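You operate a simulated robot arm through the tools that you are given. There is no shell and no other tool. Be economical: measure what you need, move in short steps, check, and stop when the job is done.

You run a simulated robot arm. Do the job below in one go: nothing can be reset, and whatever is moved stays where it is left.

Task
Put the grey felt pad from the top of the riveting bench on the brown sample board there.

The check looks at the end state, three seconds after you hand in, the way a careful person would. Anything else that was tipped, shoved, dropped, spilled or broken makes it a failure.

Robot
A 7-joint arm with a two-finger parallel gripper, fixed in place. Base frame: the origin is at the foot of the arm, x ahead of it, y to its left, z up; the work surface is at about z = 0. Lengths are in m, angles in degrees, forces in N, time in s.
With the tool pointing down near the work surface it reaches from about 0.22 to 0.58 m from the base axis. Its first joint turns from -66.0 to 66.0 degrees. Payload 2.5 kg.
Tool frame: the origin (TCP) lies between the finger pads and is the grasp point; the fingertips stand 0.023 m ahead of it; z points along the fingers, y is the line along which they close. Largest opening 0.094 m; finger width 0.038, thickness 0.01; the body of the gripper, 0.054 by 0.096 m, starts 0.039 m behind the TCP.
Orientation is that of the tool frame in the base frame, as [roll, pitch, yaw] about the fixed x, y, z axes, in that order (R = Rz(yaw) Ry(pitch) Rx(roll)). With the fingers straight down and closing along the base's y, the tool's x points along the base's -x, its y along +y and its z along -z.

Tools
- The arm moves only by the tool step_arm. Its arguments are lists of equal length, an entry for each row: "travel": the shift along the tool's x, y, z in m, a list of three; "spin": the turn about the tool's z in degrees; "grip": the closure, from 0 (fully open) to 1 (shut). In form: {"travel": [[x, y, z], ...], "spin": [spin, ...], "grip": [grip, ...]}. A call has 1 to 20 rows; each row is the pose to reach, as a shift and turn from the pose commanded when the call began, along the tool's axes at that moment. Rows are played at 5 a second. More than 0.05 m and 8.6 degrees between two rows, or a gripper value outside its range, and nothing of the call is played. Where a pose cannot be reached the arm comes as near as it can. A force on the tool above 40 N (or 10 N above the force at the start of the call, whichever is more), or a blocked arm, ends the call early, and 0.2 s more pass. Each finger travels about 0.108 m/s and halts on what it meets, pressing with about 30 N; the grip force reading is that of the motor and also rises with nothing between the fingers. The clock runs only during rows and for 0.2 s after the last one: add rows that repeat a pose to give the fingers time. The reply holds the time, the measured pose of the TCP, the force on the tool along the base axes, the opening and the grip force, in the units named above and with some noise.
- Cameras (640 x 400 px; columns grow to the right, rows downward): "scene" is fixed at [0.1156, -0.4068, 0.5401]; the picture's right is [0.84, -0.54, 0.00], its down [-0.33, -0.51, -0.80] and it looks along [0.43, 0.67, -0.60] (base axes); focal length 311 px, centre (320, 200). "wrist" rides on the gripper at [0.086, 0.016, -0.075] in the tool frame; the picture's right is [-0.18, 0.98, 0.00], its down [-0.58, -0.11, -0.81] and it looks along [-0.79, -0.15, 0.59] (tool axes); focal length 243 px, centre (320, 200). There is no depth. A picture from a camera that has moved, and an enlarged one, comes with that camera's place and axes in the base frame and with its lens.
- get_image(camera): a new picture of that camera. The clock stands still meanwhile.
- inspect(camera, box): a new picture of the part [left, top, right, bottom] of that camera's present view, enlarged. The clock stands still meanwhile.
- job_done(): hands the job in; it is judged then, once.

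Go step by step. Nothing tells you positions but the pictures and the camera data: compare them with the known pose of the tool, close in by small moves and look again before you grip or let go. The budget is 90 turns and 38 pictures, counting those below and the enlarged ones. Unless the task says otherwise, let go and move clear before handing in, and close with one line.

The tools are called as a command line: name --argument value ..., lists and objects as JSON in quotes. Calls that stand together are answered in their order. step_arm: Moves the arm, as the interface text tells. Its arguments: {"type":"object","properties":{"travel":{"type":"array","items":{"type":"array","items":{"type":"number"}}},"spin":{"type":"array","items":{"type":"number"}},"grip":{"type":"array","items":{"type":"number"}}},"required":["travel","spin","grip"]} The other tools are called the same way: get_image (camera) takes a picture; inspect (camera, box) takes an enlarged picture of a part of a camera's view; job_done () hands the job in.

At the start:

```text
t: 0.0
tcp_pos: [0.393, 0.0058, 0.2698]
ee_rot: [-180.0, 0.0, 179.9]
wrist_force: [-0.2, 0.2, -0.1]
opening: 0.094
grip_force: 0.1
```

scene: 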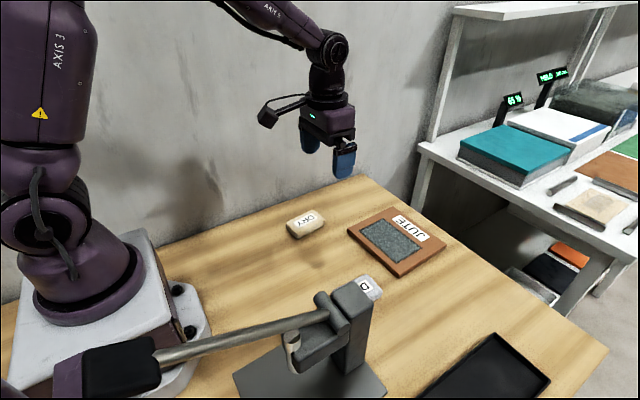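
wrist: 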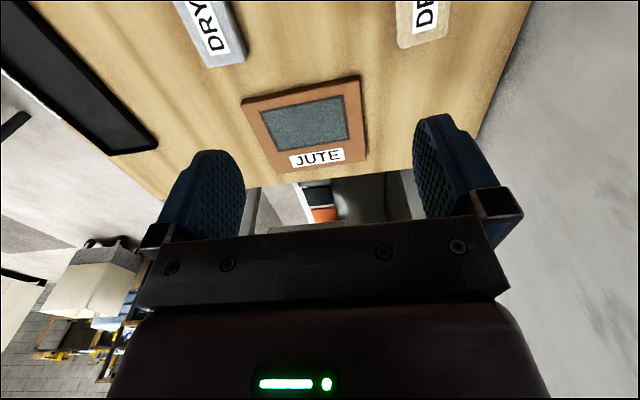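

I see a brown board labelled JUTE with a dark grey inset, a beige block, and a grey object on top of the lever press. I'll enlarge these to identify the felt pad.

inspect --camera "scene" --box '[220, 180, 460, 400]'

inspect --camera "wrist" --box '[150, 0, 480, 190]'

```text
1.82 times, centred on (340, 290) of scene
camera zoom: at [0.1156, -0.4068, 0.5401], right [0.84, -0.54, 0.0], down [-0.33, -0.51, -0.8], along [0.43, 0.67, -0.6], focal length 565 px, centre (284, 36)
```

zoom: 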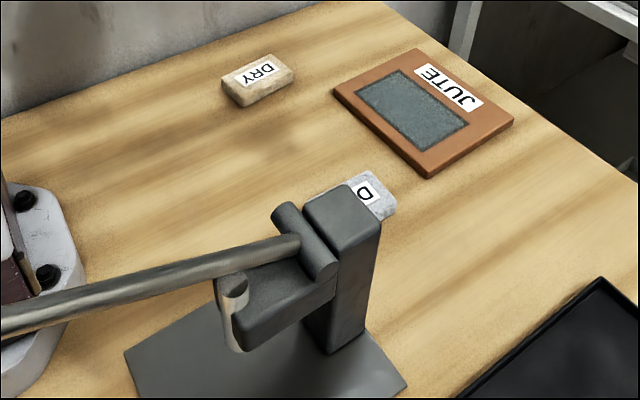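

```text
1.94 times, centred on (315, 95) of wrist
camera zoom: at [0.3068, 0.0222, 0.3456], right [0.18, 0.98, 0.0], down [0.58, -0.11, 0.81], along [0.79, -0.15, -0.59], focal length 470 px, centre (330, 404)
```

zoom: 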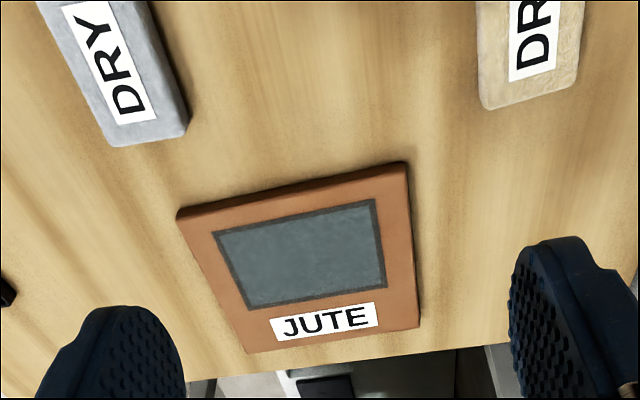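

The grey pad (labelled DRY, grey) lies on the table behind the press column, with its far end near (0.43, -0.12). I'll back off and rise to see it and the press whole.

step_arm --travel '[[0.03, -0.01, -0.02], [0.06, -0.03, -0.04], [0.09, -0.05, -0.06], [0.1, -0.05, -0.08], [0.1, -0.05, -0.08]]' --spin '[0, 0, 0, 0, 0]' --grip '[0, 0, 0, 0, 0]'

get_image --camera "wrist"

get_image --camera "scene"

```text
t: 1.2
tcp_pos: [0.291, -0.0422, 0.3499]
ee_rot: [-180.0, 0.1, 179.9]
wrist_force: [0.5, 0.5, -0.5]
opening: 0.0941
grip_force: 0.1
```

```text
33 pictures are left
camera wrist: at [0.2055, -0.0263, 0.4251], right [0.18, 0.98, 0.0], down [0.58, -0.11, 0.81], along [0.79, -0.15, -0.59], focal length 243 px, centre (320, 200)
```

wrist: 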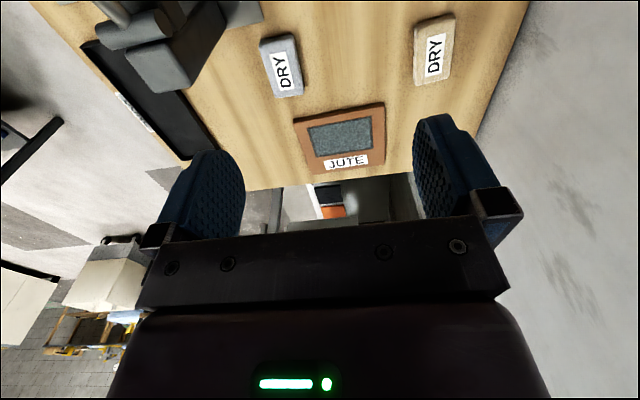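

```text
32 pictures are left
```

scene: 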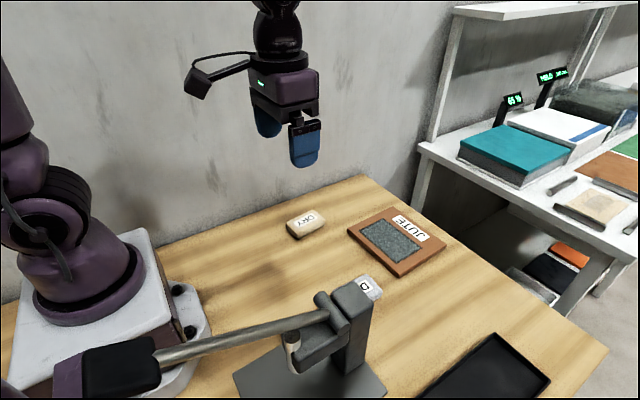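

inspect --camera "wrist" --box '[80, 0, 400, 200]'

```text
2.00 times, centred on (240, 100) of wrist
camera zoom: at [0.2055, -0.0263, 0.4251], right [0.18, 0.98, 0.0], down [0.58, -0.11, 0.81], along [0.79, -0.15, -0.59], focal length 485 px, centre (480, 400)
```

zoom: 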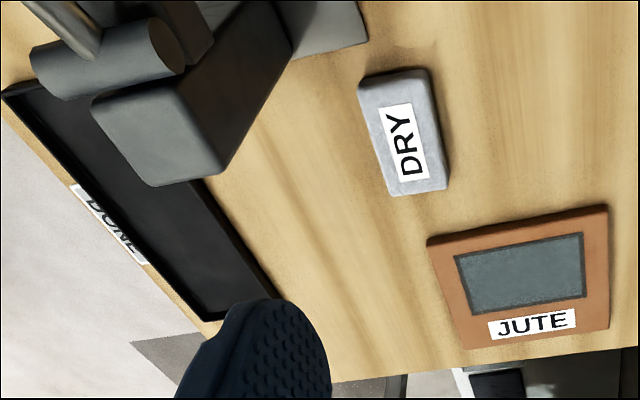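

The pad is about 0.09 × 0.05 m, centred near (0.382, -0.121), and turned about -3.5°. The board swatch centre is near (0.548, -0.045). I'll go above the pad, staying clear of the press column (x<0.312, y<-0.18).

step_arm --travel '[[-0.03, -0.026, 0.0], [-0.06, -0.052, 0.01], [-0.091, -0.079, 0.04], [-0.091, -0.079, 0.08], [-0.091, -0.079, 0.12], [-0.091, -0.079, 0.16], [-0.091, -0.079, 0.2], [-0.091, -0.079, 0.2], [-0.091, -0.079, 0.2]]' --spin '[0, 1, 2, 3, 3, 3, 3, 3, 3]' --grip '[0, 0, 0, 0, 0, 0, 0, 0, 0]'

get_image --camera "wrist"

get_image --camera "scene"

```text
refused: row 3 steps farther than a row can; nothing moved
```

```text
30 pictures are left
camera wrist: at [0.2055, -0.0263, 0.4251], right [0.18, 0.98, 0.0], down [0.58, -0.11, 0.81], along [0.79, -0.15, -0.59], focal length 243 px, centre (320, 200)
```

wrist: 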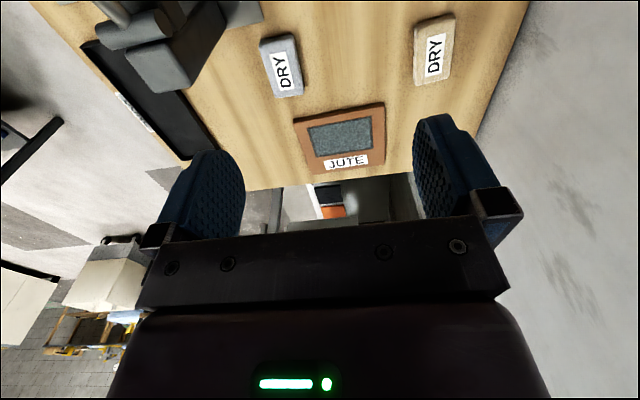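

```text
29 pictures are left
```

scene: 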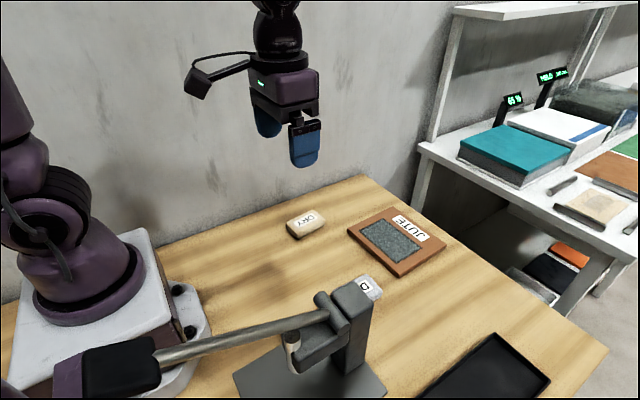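

The move was refused because one row was too long, and nothing moved. I'll repeat it with shorter rows.

step_arm --travel '[[-0.03, -0.026, 0.0], [-0.06, -0.052, 0.01], [-0.091, -0.079, 0.02], [-0.091, -0.079, 0.06], [-0.091, -0.079, 0.1], [-0.091, -0.079, 0.14], [-0.091, -0.079, 0.18], [-0.091, -0.079, 0.2], [-0.091, -0.079, 0.2]]' --spin '[0, 1, 2, 3, 3, 3, 3, 3, 3]' --grip '[0, 0, 0, 0, 0, 0, 0, 0, 0]'

```text
t: 3.2
tcp_pos: [0.3824, -0.1228, 0.1503]
ee_rot: [180.0, 0.1, 176.8]
wrist_force: [-1.2, -0.8, 0.1]
opening: 0.094
grip_force: 0.1
```

I'm above the pad at z = 0.15. I'll check the alignment and the clearance to the press.

get_image --camera "wrist"

get_image --camera "scene"

```text
28 pictures are left
camera wrist: at [0.2975, -0.1021, 0.2259], right [0.24, 0.97, 0.0], down [0.57, -0.14, 0.81], along [0.78, -0.19, -0.59], focal length 243 px, centre (320, 200)
```

wrist: 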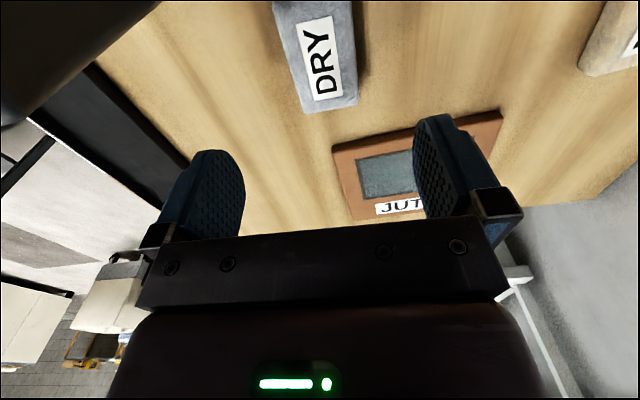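

```text
27 pictures are left
```

scene: 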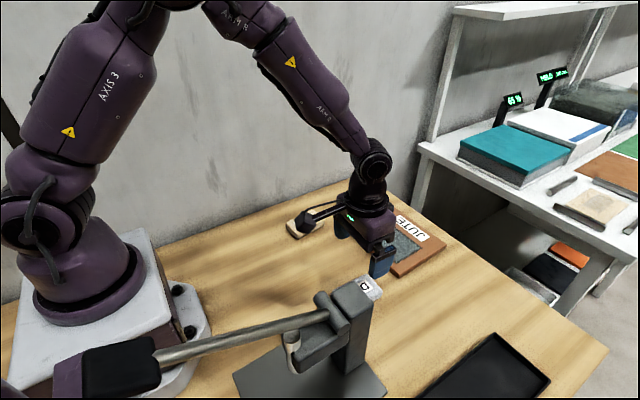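

The pad sits centred between the fingers with matching yaw. I'll descend straight to TCP z ≈ 0.028.

step_arm --travel '[[0, 0.001, 0.04], [0, 0.001, 0.08], [0, 0.001, 0.105], [0, 0.001, 0.115], [0, 0.001, 0.122], [0, 0.001, 0.122]]' --spin '[0, 0, 0, 0, 0, 0]' --grip '[0, 0, 0, 0, 0, 0]'

get_image --camera "wrist"

inspect --camera "scene" --box '[260, 180, 460, 340]'

```text
t: 4.6
tcp_pos: [0.3839, -0.1222, 0.0281]
ee_rot: [-179.9, 0.1, 176.9]
wrist_force: [0.7, -0.4, 0.0]
opening: 0.0937
grip_force: 0.1
```

```text
26 pictures are left
camera wrist: at [0.2989, -0.1004, 0.1033], right [0.24, 0.97, 0.0], down [0.57, -0.14, 0.81], along [0.78, -0.19, -0.59], focal length 243 px, centre (320, 200)
```

wrist: 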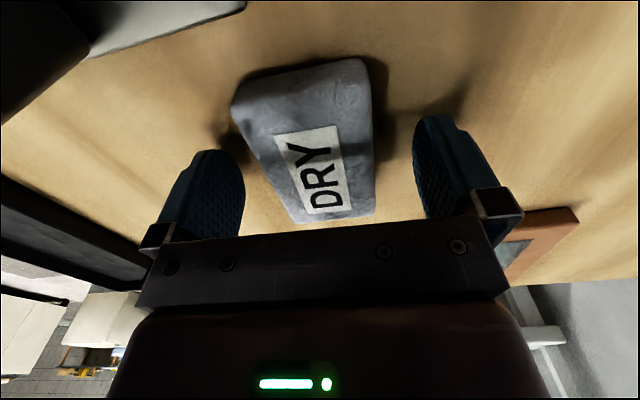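

```text
2.50 times, centred on (360, 260) of scene
camera zoom: at [0.1156, -0.4068, 0.5401], right [0.84, -0.54, 0.0], down [-0.33, -0.51, -0.8], along [0.43, 0.67, -0.6], focal length 777 px, centre (220, 50)
```

zoom: 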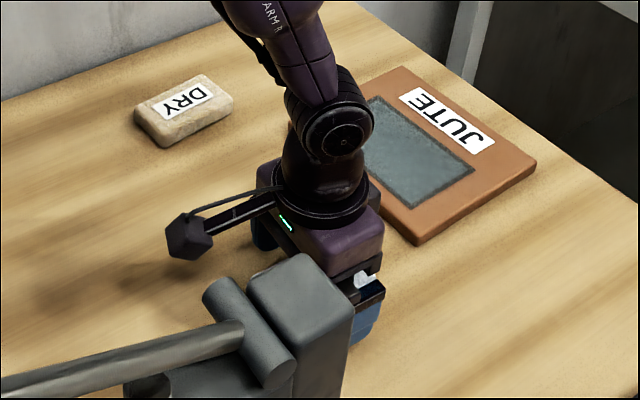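

Fingers straddle the pad and clear the press. I'll close now.

step_arm --travel '[[0, 0, 0], [0, 0, 0], [0, 0, 0], [0, 0, 0], [0, 0, 0]]' --spin '[0, 0, 0, 0, 0]' --grip '[0.3, 0.5, 0.6, 0.6, 0.6]'

```text
t: 5.8
tcp_pos: [0.3842, -0.1206, 0.0277]
ee_rot: [180.0, 0.1, 176.9]
wrist_force: [-0.5, 0.1, -0.1]
opening: 0.0538
grip_force: 30.0
```

The pad is gripped at 0.054 m. I'll lift it straight up and check.

step_arm --travel '[[0, 0, -0.02], [0, 0, -0.05], [0, 0, -0.08], [0, 0, -0.1], [0, 0, -0.1]]' --spin '[0, 0, 0, 0, 0]' --grip '[0.6, 0.6, 0.6, 0.6, 0.6]'

get_image --camera "wrist"

get_image --camera "scene"

```text
t: 7.0
tcp_pos: [0.3827, -0.1214, 0.1297]
ee_rot: [-179.9, 0.1, 176.9]
wrist_force: [0.9, 0.7, -0.5]
opening: 0.0541
grip_force: 30.0
```

```text
24 pictures are left
camera wrist: at [0.2978, -0.1009, 0.2046], right [0.24, 0.97, 0.0], down [0.57, -0.14, 0.81], along [0.78, -0.19, -0.59], focal length 243 px, centre (320, 200)
```

wrist: 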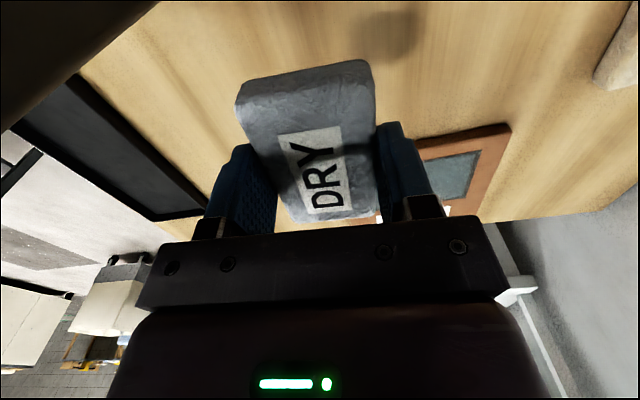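

```text
23 pictures are left
```

scene: 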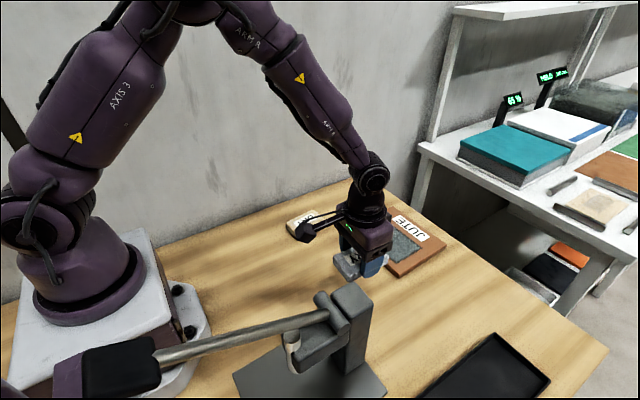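

The pad is held firmly. Both cameras put the board at x 0.485–0.645, y -0.135–0.045. I'll carry the pad to above the swatch centre, about (0.543, -0.045).

step_arm --travel '[[-0.026, 0.014, 0], [-0.052, 0.029, 0], [-0.078, 0.043, 0], [-0.104, 0.057, 0], [-0.13, 0.071, 0], [-0.1556, 0.0855, 0], [-0.1556, 0.0855, 0], [-0.1556, 0.0855, 0]]' --spin '[-1, -2, -3, -4, -4, -4, -4, -4]' --grip '[0.6, 0.6, 0.6, 0.6, 0.6, 0.6, 0.6, 0.6]'

get_image --camera "wrist"

get_image --camera "scene"

```text
t: 8.8
tcp_pos: [0.544, -0.0426, 0.1279]
ee_rot: [-180.0, 0.1, -179.1]
wrist_force: [-0.2, 0.0, 0.0]
opening: 0.0539
grip_force: 30.0
```

```text
22 pictures are left
camera wrist: at [0.458, -0.0282, 0.2026], right [0.17, 0.99, 0.0], down [0.58, -0.1, 0.81], along [0.8, -0.14, -0.59], focal length 243 px, centre (320, 200)
```

wrist: 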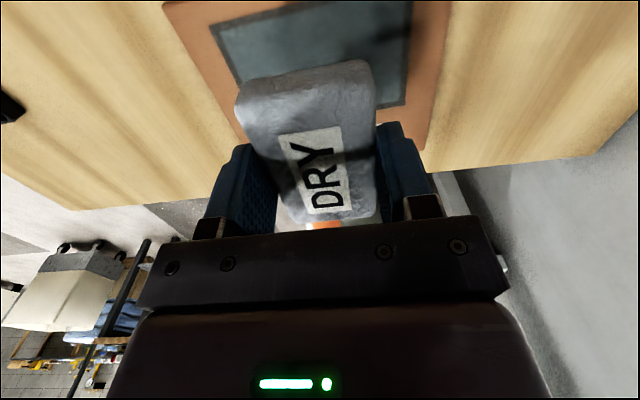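

```text
21 pictures are left
```

scene: 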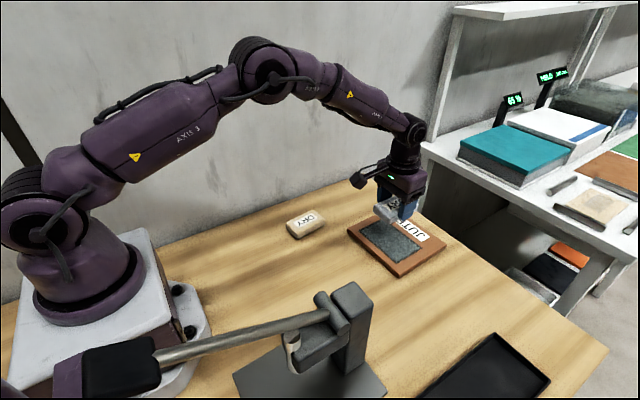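

The pad is over the swatch. I'll lower to just above it, with the last bit slow.

step_arm --travel '[[0, 0, 0.03], [0, 0, 0.06], [0, 0, 0.075], [0, 0, 0.08], [0, 0, 0.08]]' --spin '[0, 0, 0, 0, 0]' --grip '[0.6, 0.6, 0.6, 0.6, 0.6]'

inspect --camera "scene" --box '[320, 160, 470, 290]'

get_image --camera "wrist"

```text
t: 10.0
tcp_pos: [0.5436, -0.0435, 0.0478]
ee_rot: [180.0, 0.1, -179.1]
wrist_force: [-0.5, -0.7, 0.4]
opening: 0.0538
grip_force: 29.7
```

```text
3.08 times, centred on (395, 225) of scene
camera zoom: at [0.1156, -0.4068, 0.5401], right [0.84, -0.54, 0.0], down [-0.33, -0.51, -0.8], along [0.43, 0.67, -0.6], focal length 956 px, centre (89, 123)
```

zoom: 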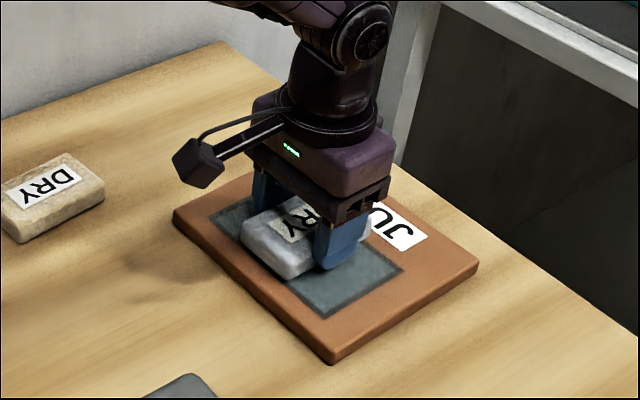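

```text
19 pictures are left
camera wrist: at [0.4568, -0.0292, 0.123], right [0.17, 0.99, 0.0], down [0.58, -0.1, 0.81], along [0.8, -0.14, -0.59], focal length 243 px, centre (320, 200)
```

wrist: 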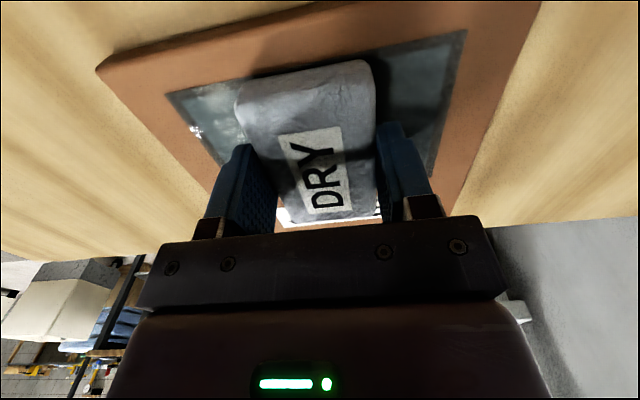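

The pad hovers just above. There's a bright spot on the swatch at the left, so I'll check it before setting down.

inspect --camera "wrist" --box '[150, 20, 480, 230]'

```text
1.90 times, centred on (315, 125) of wrist
camera zoom: at [0.4568, -0.0292, 0.123], right [0.17, 0.99, 0.0], down [0.58, -0.1, 0.81], along [0.8, -0.14, -0.59], focal length 462 px, centre (330, 343)
```

zoom: 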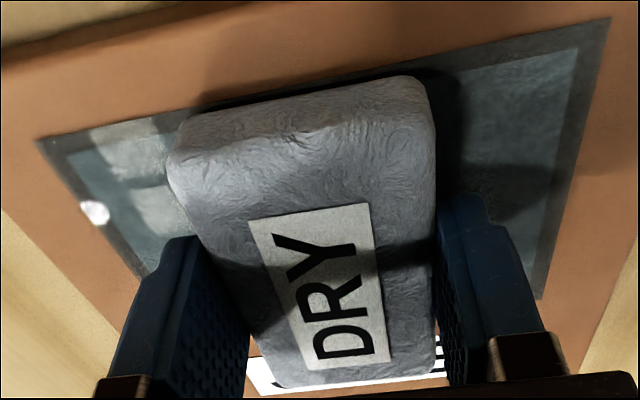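

The patch is just a glossy inset in the board, lying roughly flush, and the margins around it are too narrow to hold the pad. The middle of the board is the right place, so I'll lower slowly until contact.

step_arm --travel '[[0, 0, 0.002], [0, 0, 0.004], [0, 0, 0.005], [0, 0, 0.006], [0, 0, 0.006]]' --spin '[0, 0, 0, 0, 0]' --grip '[0.6, 0.6, 0.6, 0.6, 0.6]'

inspect --camera "scene" --box '[340, 190, 450, 280]'

```text
t: 11.2
tcp_pos: [0.5449, -0.0447, 0.0435]
ee_rot: [-179.9, 0.2, -179.1]
wrist_force: [-3.6, 0.4, 14.9]
opening: 0.0538
grip_force: 30.1
```

```text
4.44 times, centred on (395, 235) of scene
camera zoom: at [0.1156, -0.4068, 0.5401], right [0.84, -0.54, 0.0], down [-0.32, -0.51, -0.8], along [0.43, 0.67, -0.6], focal length 1381 px, centre (-13, 44)
```

zoom: 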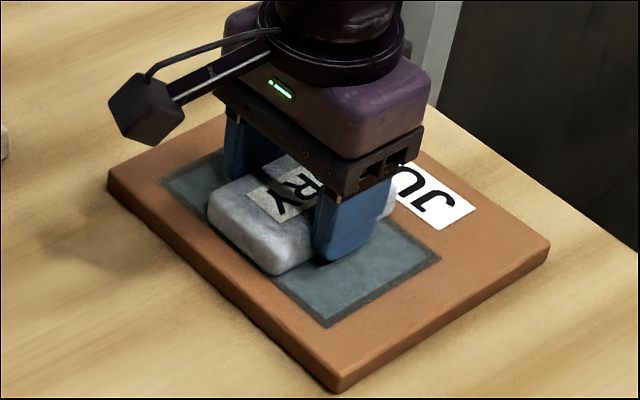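

Contact is made (15 N) at TCP z ≈ 0.0435, with the pad flat on the board. I'll ease the push, open gently and rise straight up.

step_arm --travel '[[0, 0, -0.0015], [0, 0, -0.0015], [0, 0, -0.0015], [0, 0, -0.0015], [0, 0, -0.0015], [0, 0, -0.0015]]' --spin '[0, 0, 0, 0, 0, 0]' --grip '[0.6, 0.4, 0.3, 0.15, 0.1, 0.1]'

get_image --camera "wrist"

```text
t: 12.6
tcp_pos: [0.5441, -0.0441, 0.0437]
ee_rot: [180.0, 0.1, -179.0]
wrist_force: [0.8, -0.1, 0.2]
opening: 0.0848
grip_force: 0.1
```

```text
16 pictures are left
camera wrist: at [0.4577, -0.0294, 0.1197], right [0.17, 0.99, 0.0], down [0.58, -0.1, 0.81], along [0.8, -0.14, -0.59], focal length 243 px, centre (320, 200)
```

wrist: 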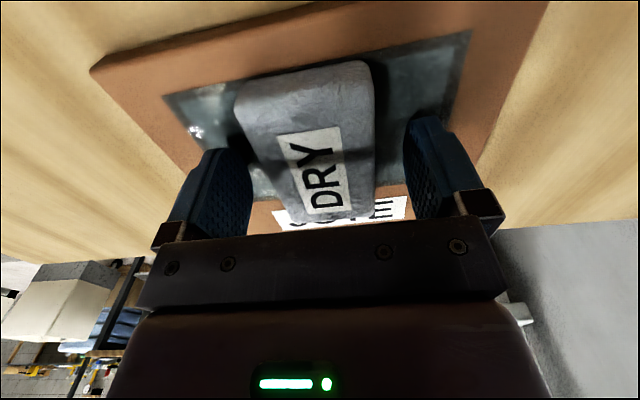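

The fingers are clear of the pad. I'll rise straight up, then back off.

step_arm --travel '[[0, 0, -0.015], [0, 0, -0.05], [0, 0, -0.09], [0, 0, -0.13], [0.03, 0, -0.16], [0.07, 0, -0.18], [0.11, 0, -0.19], [0.13, 0, -0.2], [0.13, 0, -0.2]]' --spin '[0, 0, 0, 0, 0, 0, 0, 0, 0]' --grip '[0.1, 0.1, 0.1, 0.1, 0.1, 0.1, 0.1, 0.1, 0.1]'

get_image --camera "scene"

inspect --camera "scene" --box '[340, 190, 450, 280]'

```text
t: 14.6
tcp_pos: [0.4127, -0.0489, 0.2434]
ee_rot: [180.0, 0.2, -179.1]
wrist_force: [0.4, -0.5, 0.2]
opening: 0.0846
grip_force: 0.1
```

```text
15 pictures are left
```

scene: 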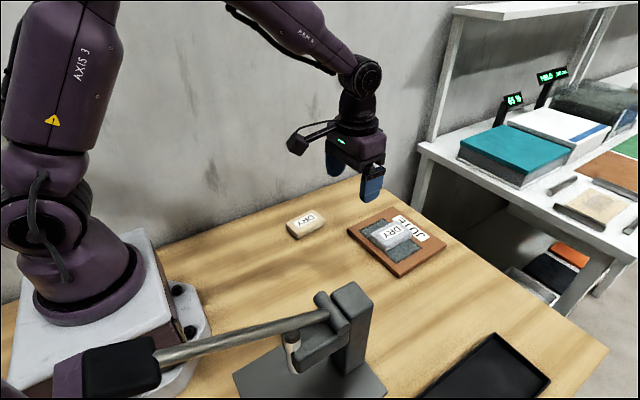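

```text
4.44 times, centred on (395, 235) of scene
camera zoom: at [0.1156, -0.4068, 0.5401], right [0.84, -0.54, 0.0], down [-0.33, -0.51, -0.8], along [0.43, 0.67, -0.6], focal length 1381 px, centre (-13, 44)
```

zoom: 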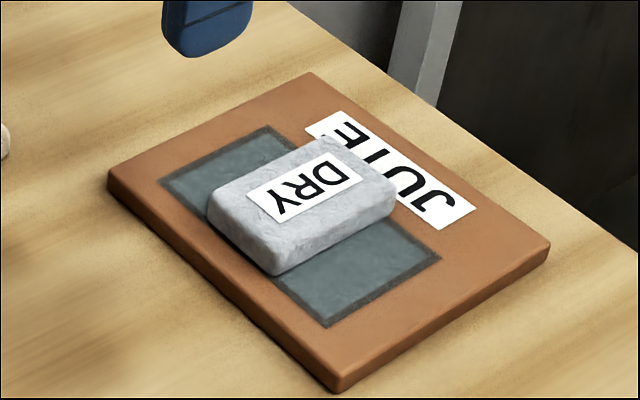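

The pad lies flat in the middle of the brown board, nothing else has moved, and the arm is clear. I'm handing in.

job_done

```text
The job is handed in.
```

The grey felt pad is lying flat on the brown JUTE sample board, over its glossy inset. The arm has let go and moved clear, and the last pictures show nothing else on the bench disturbed.
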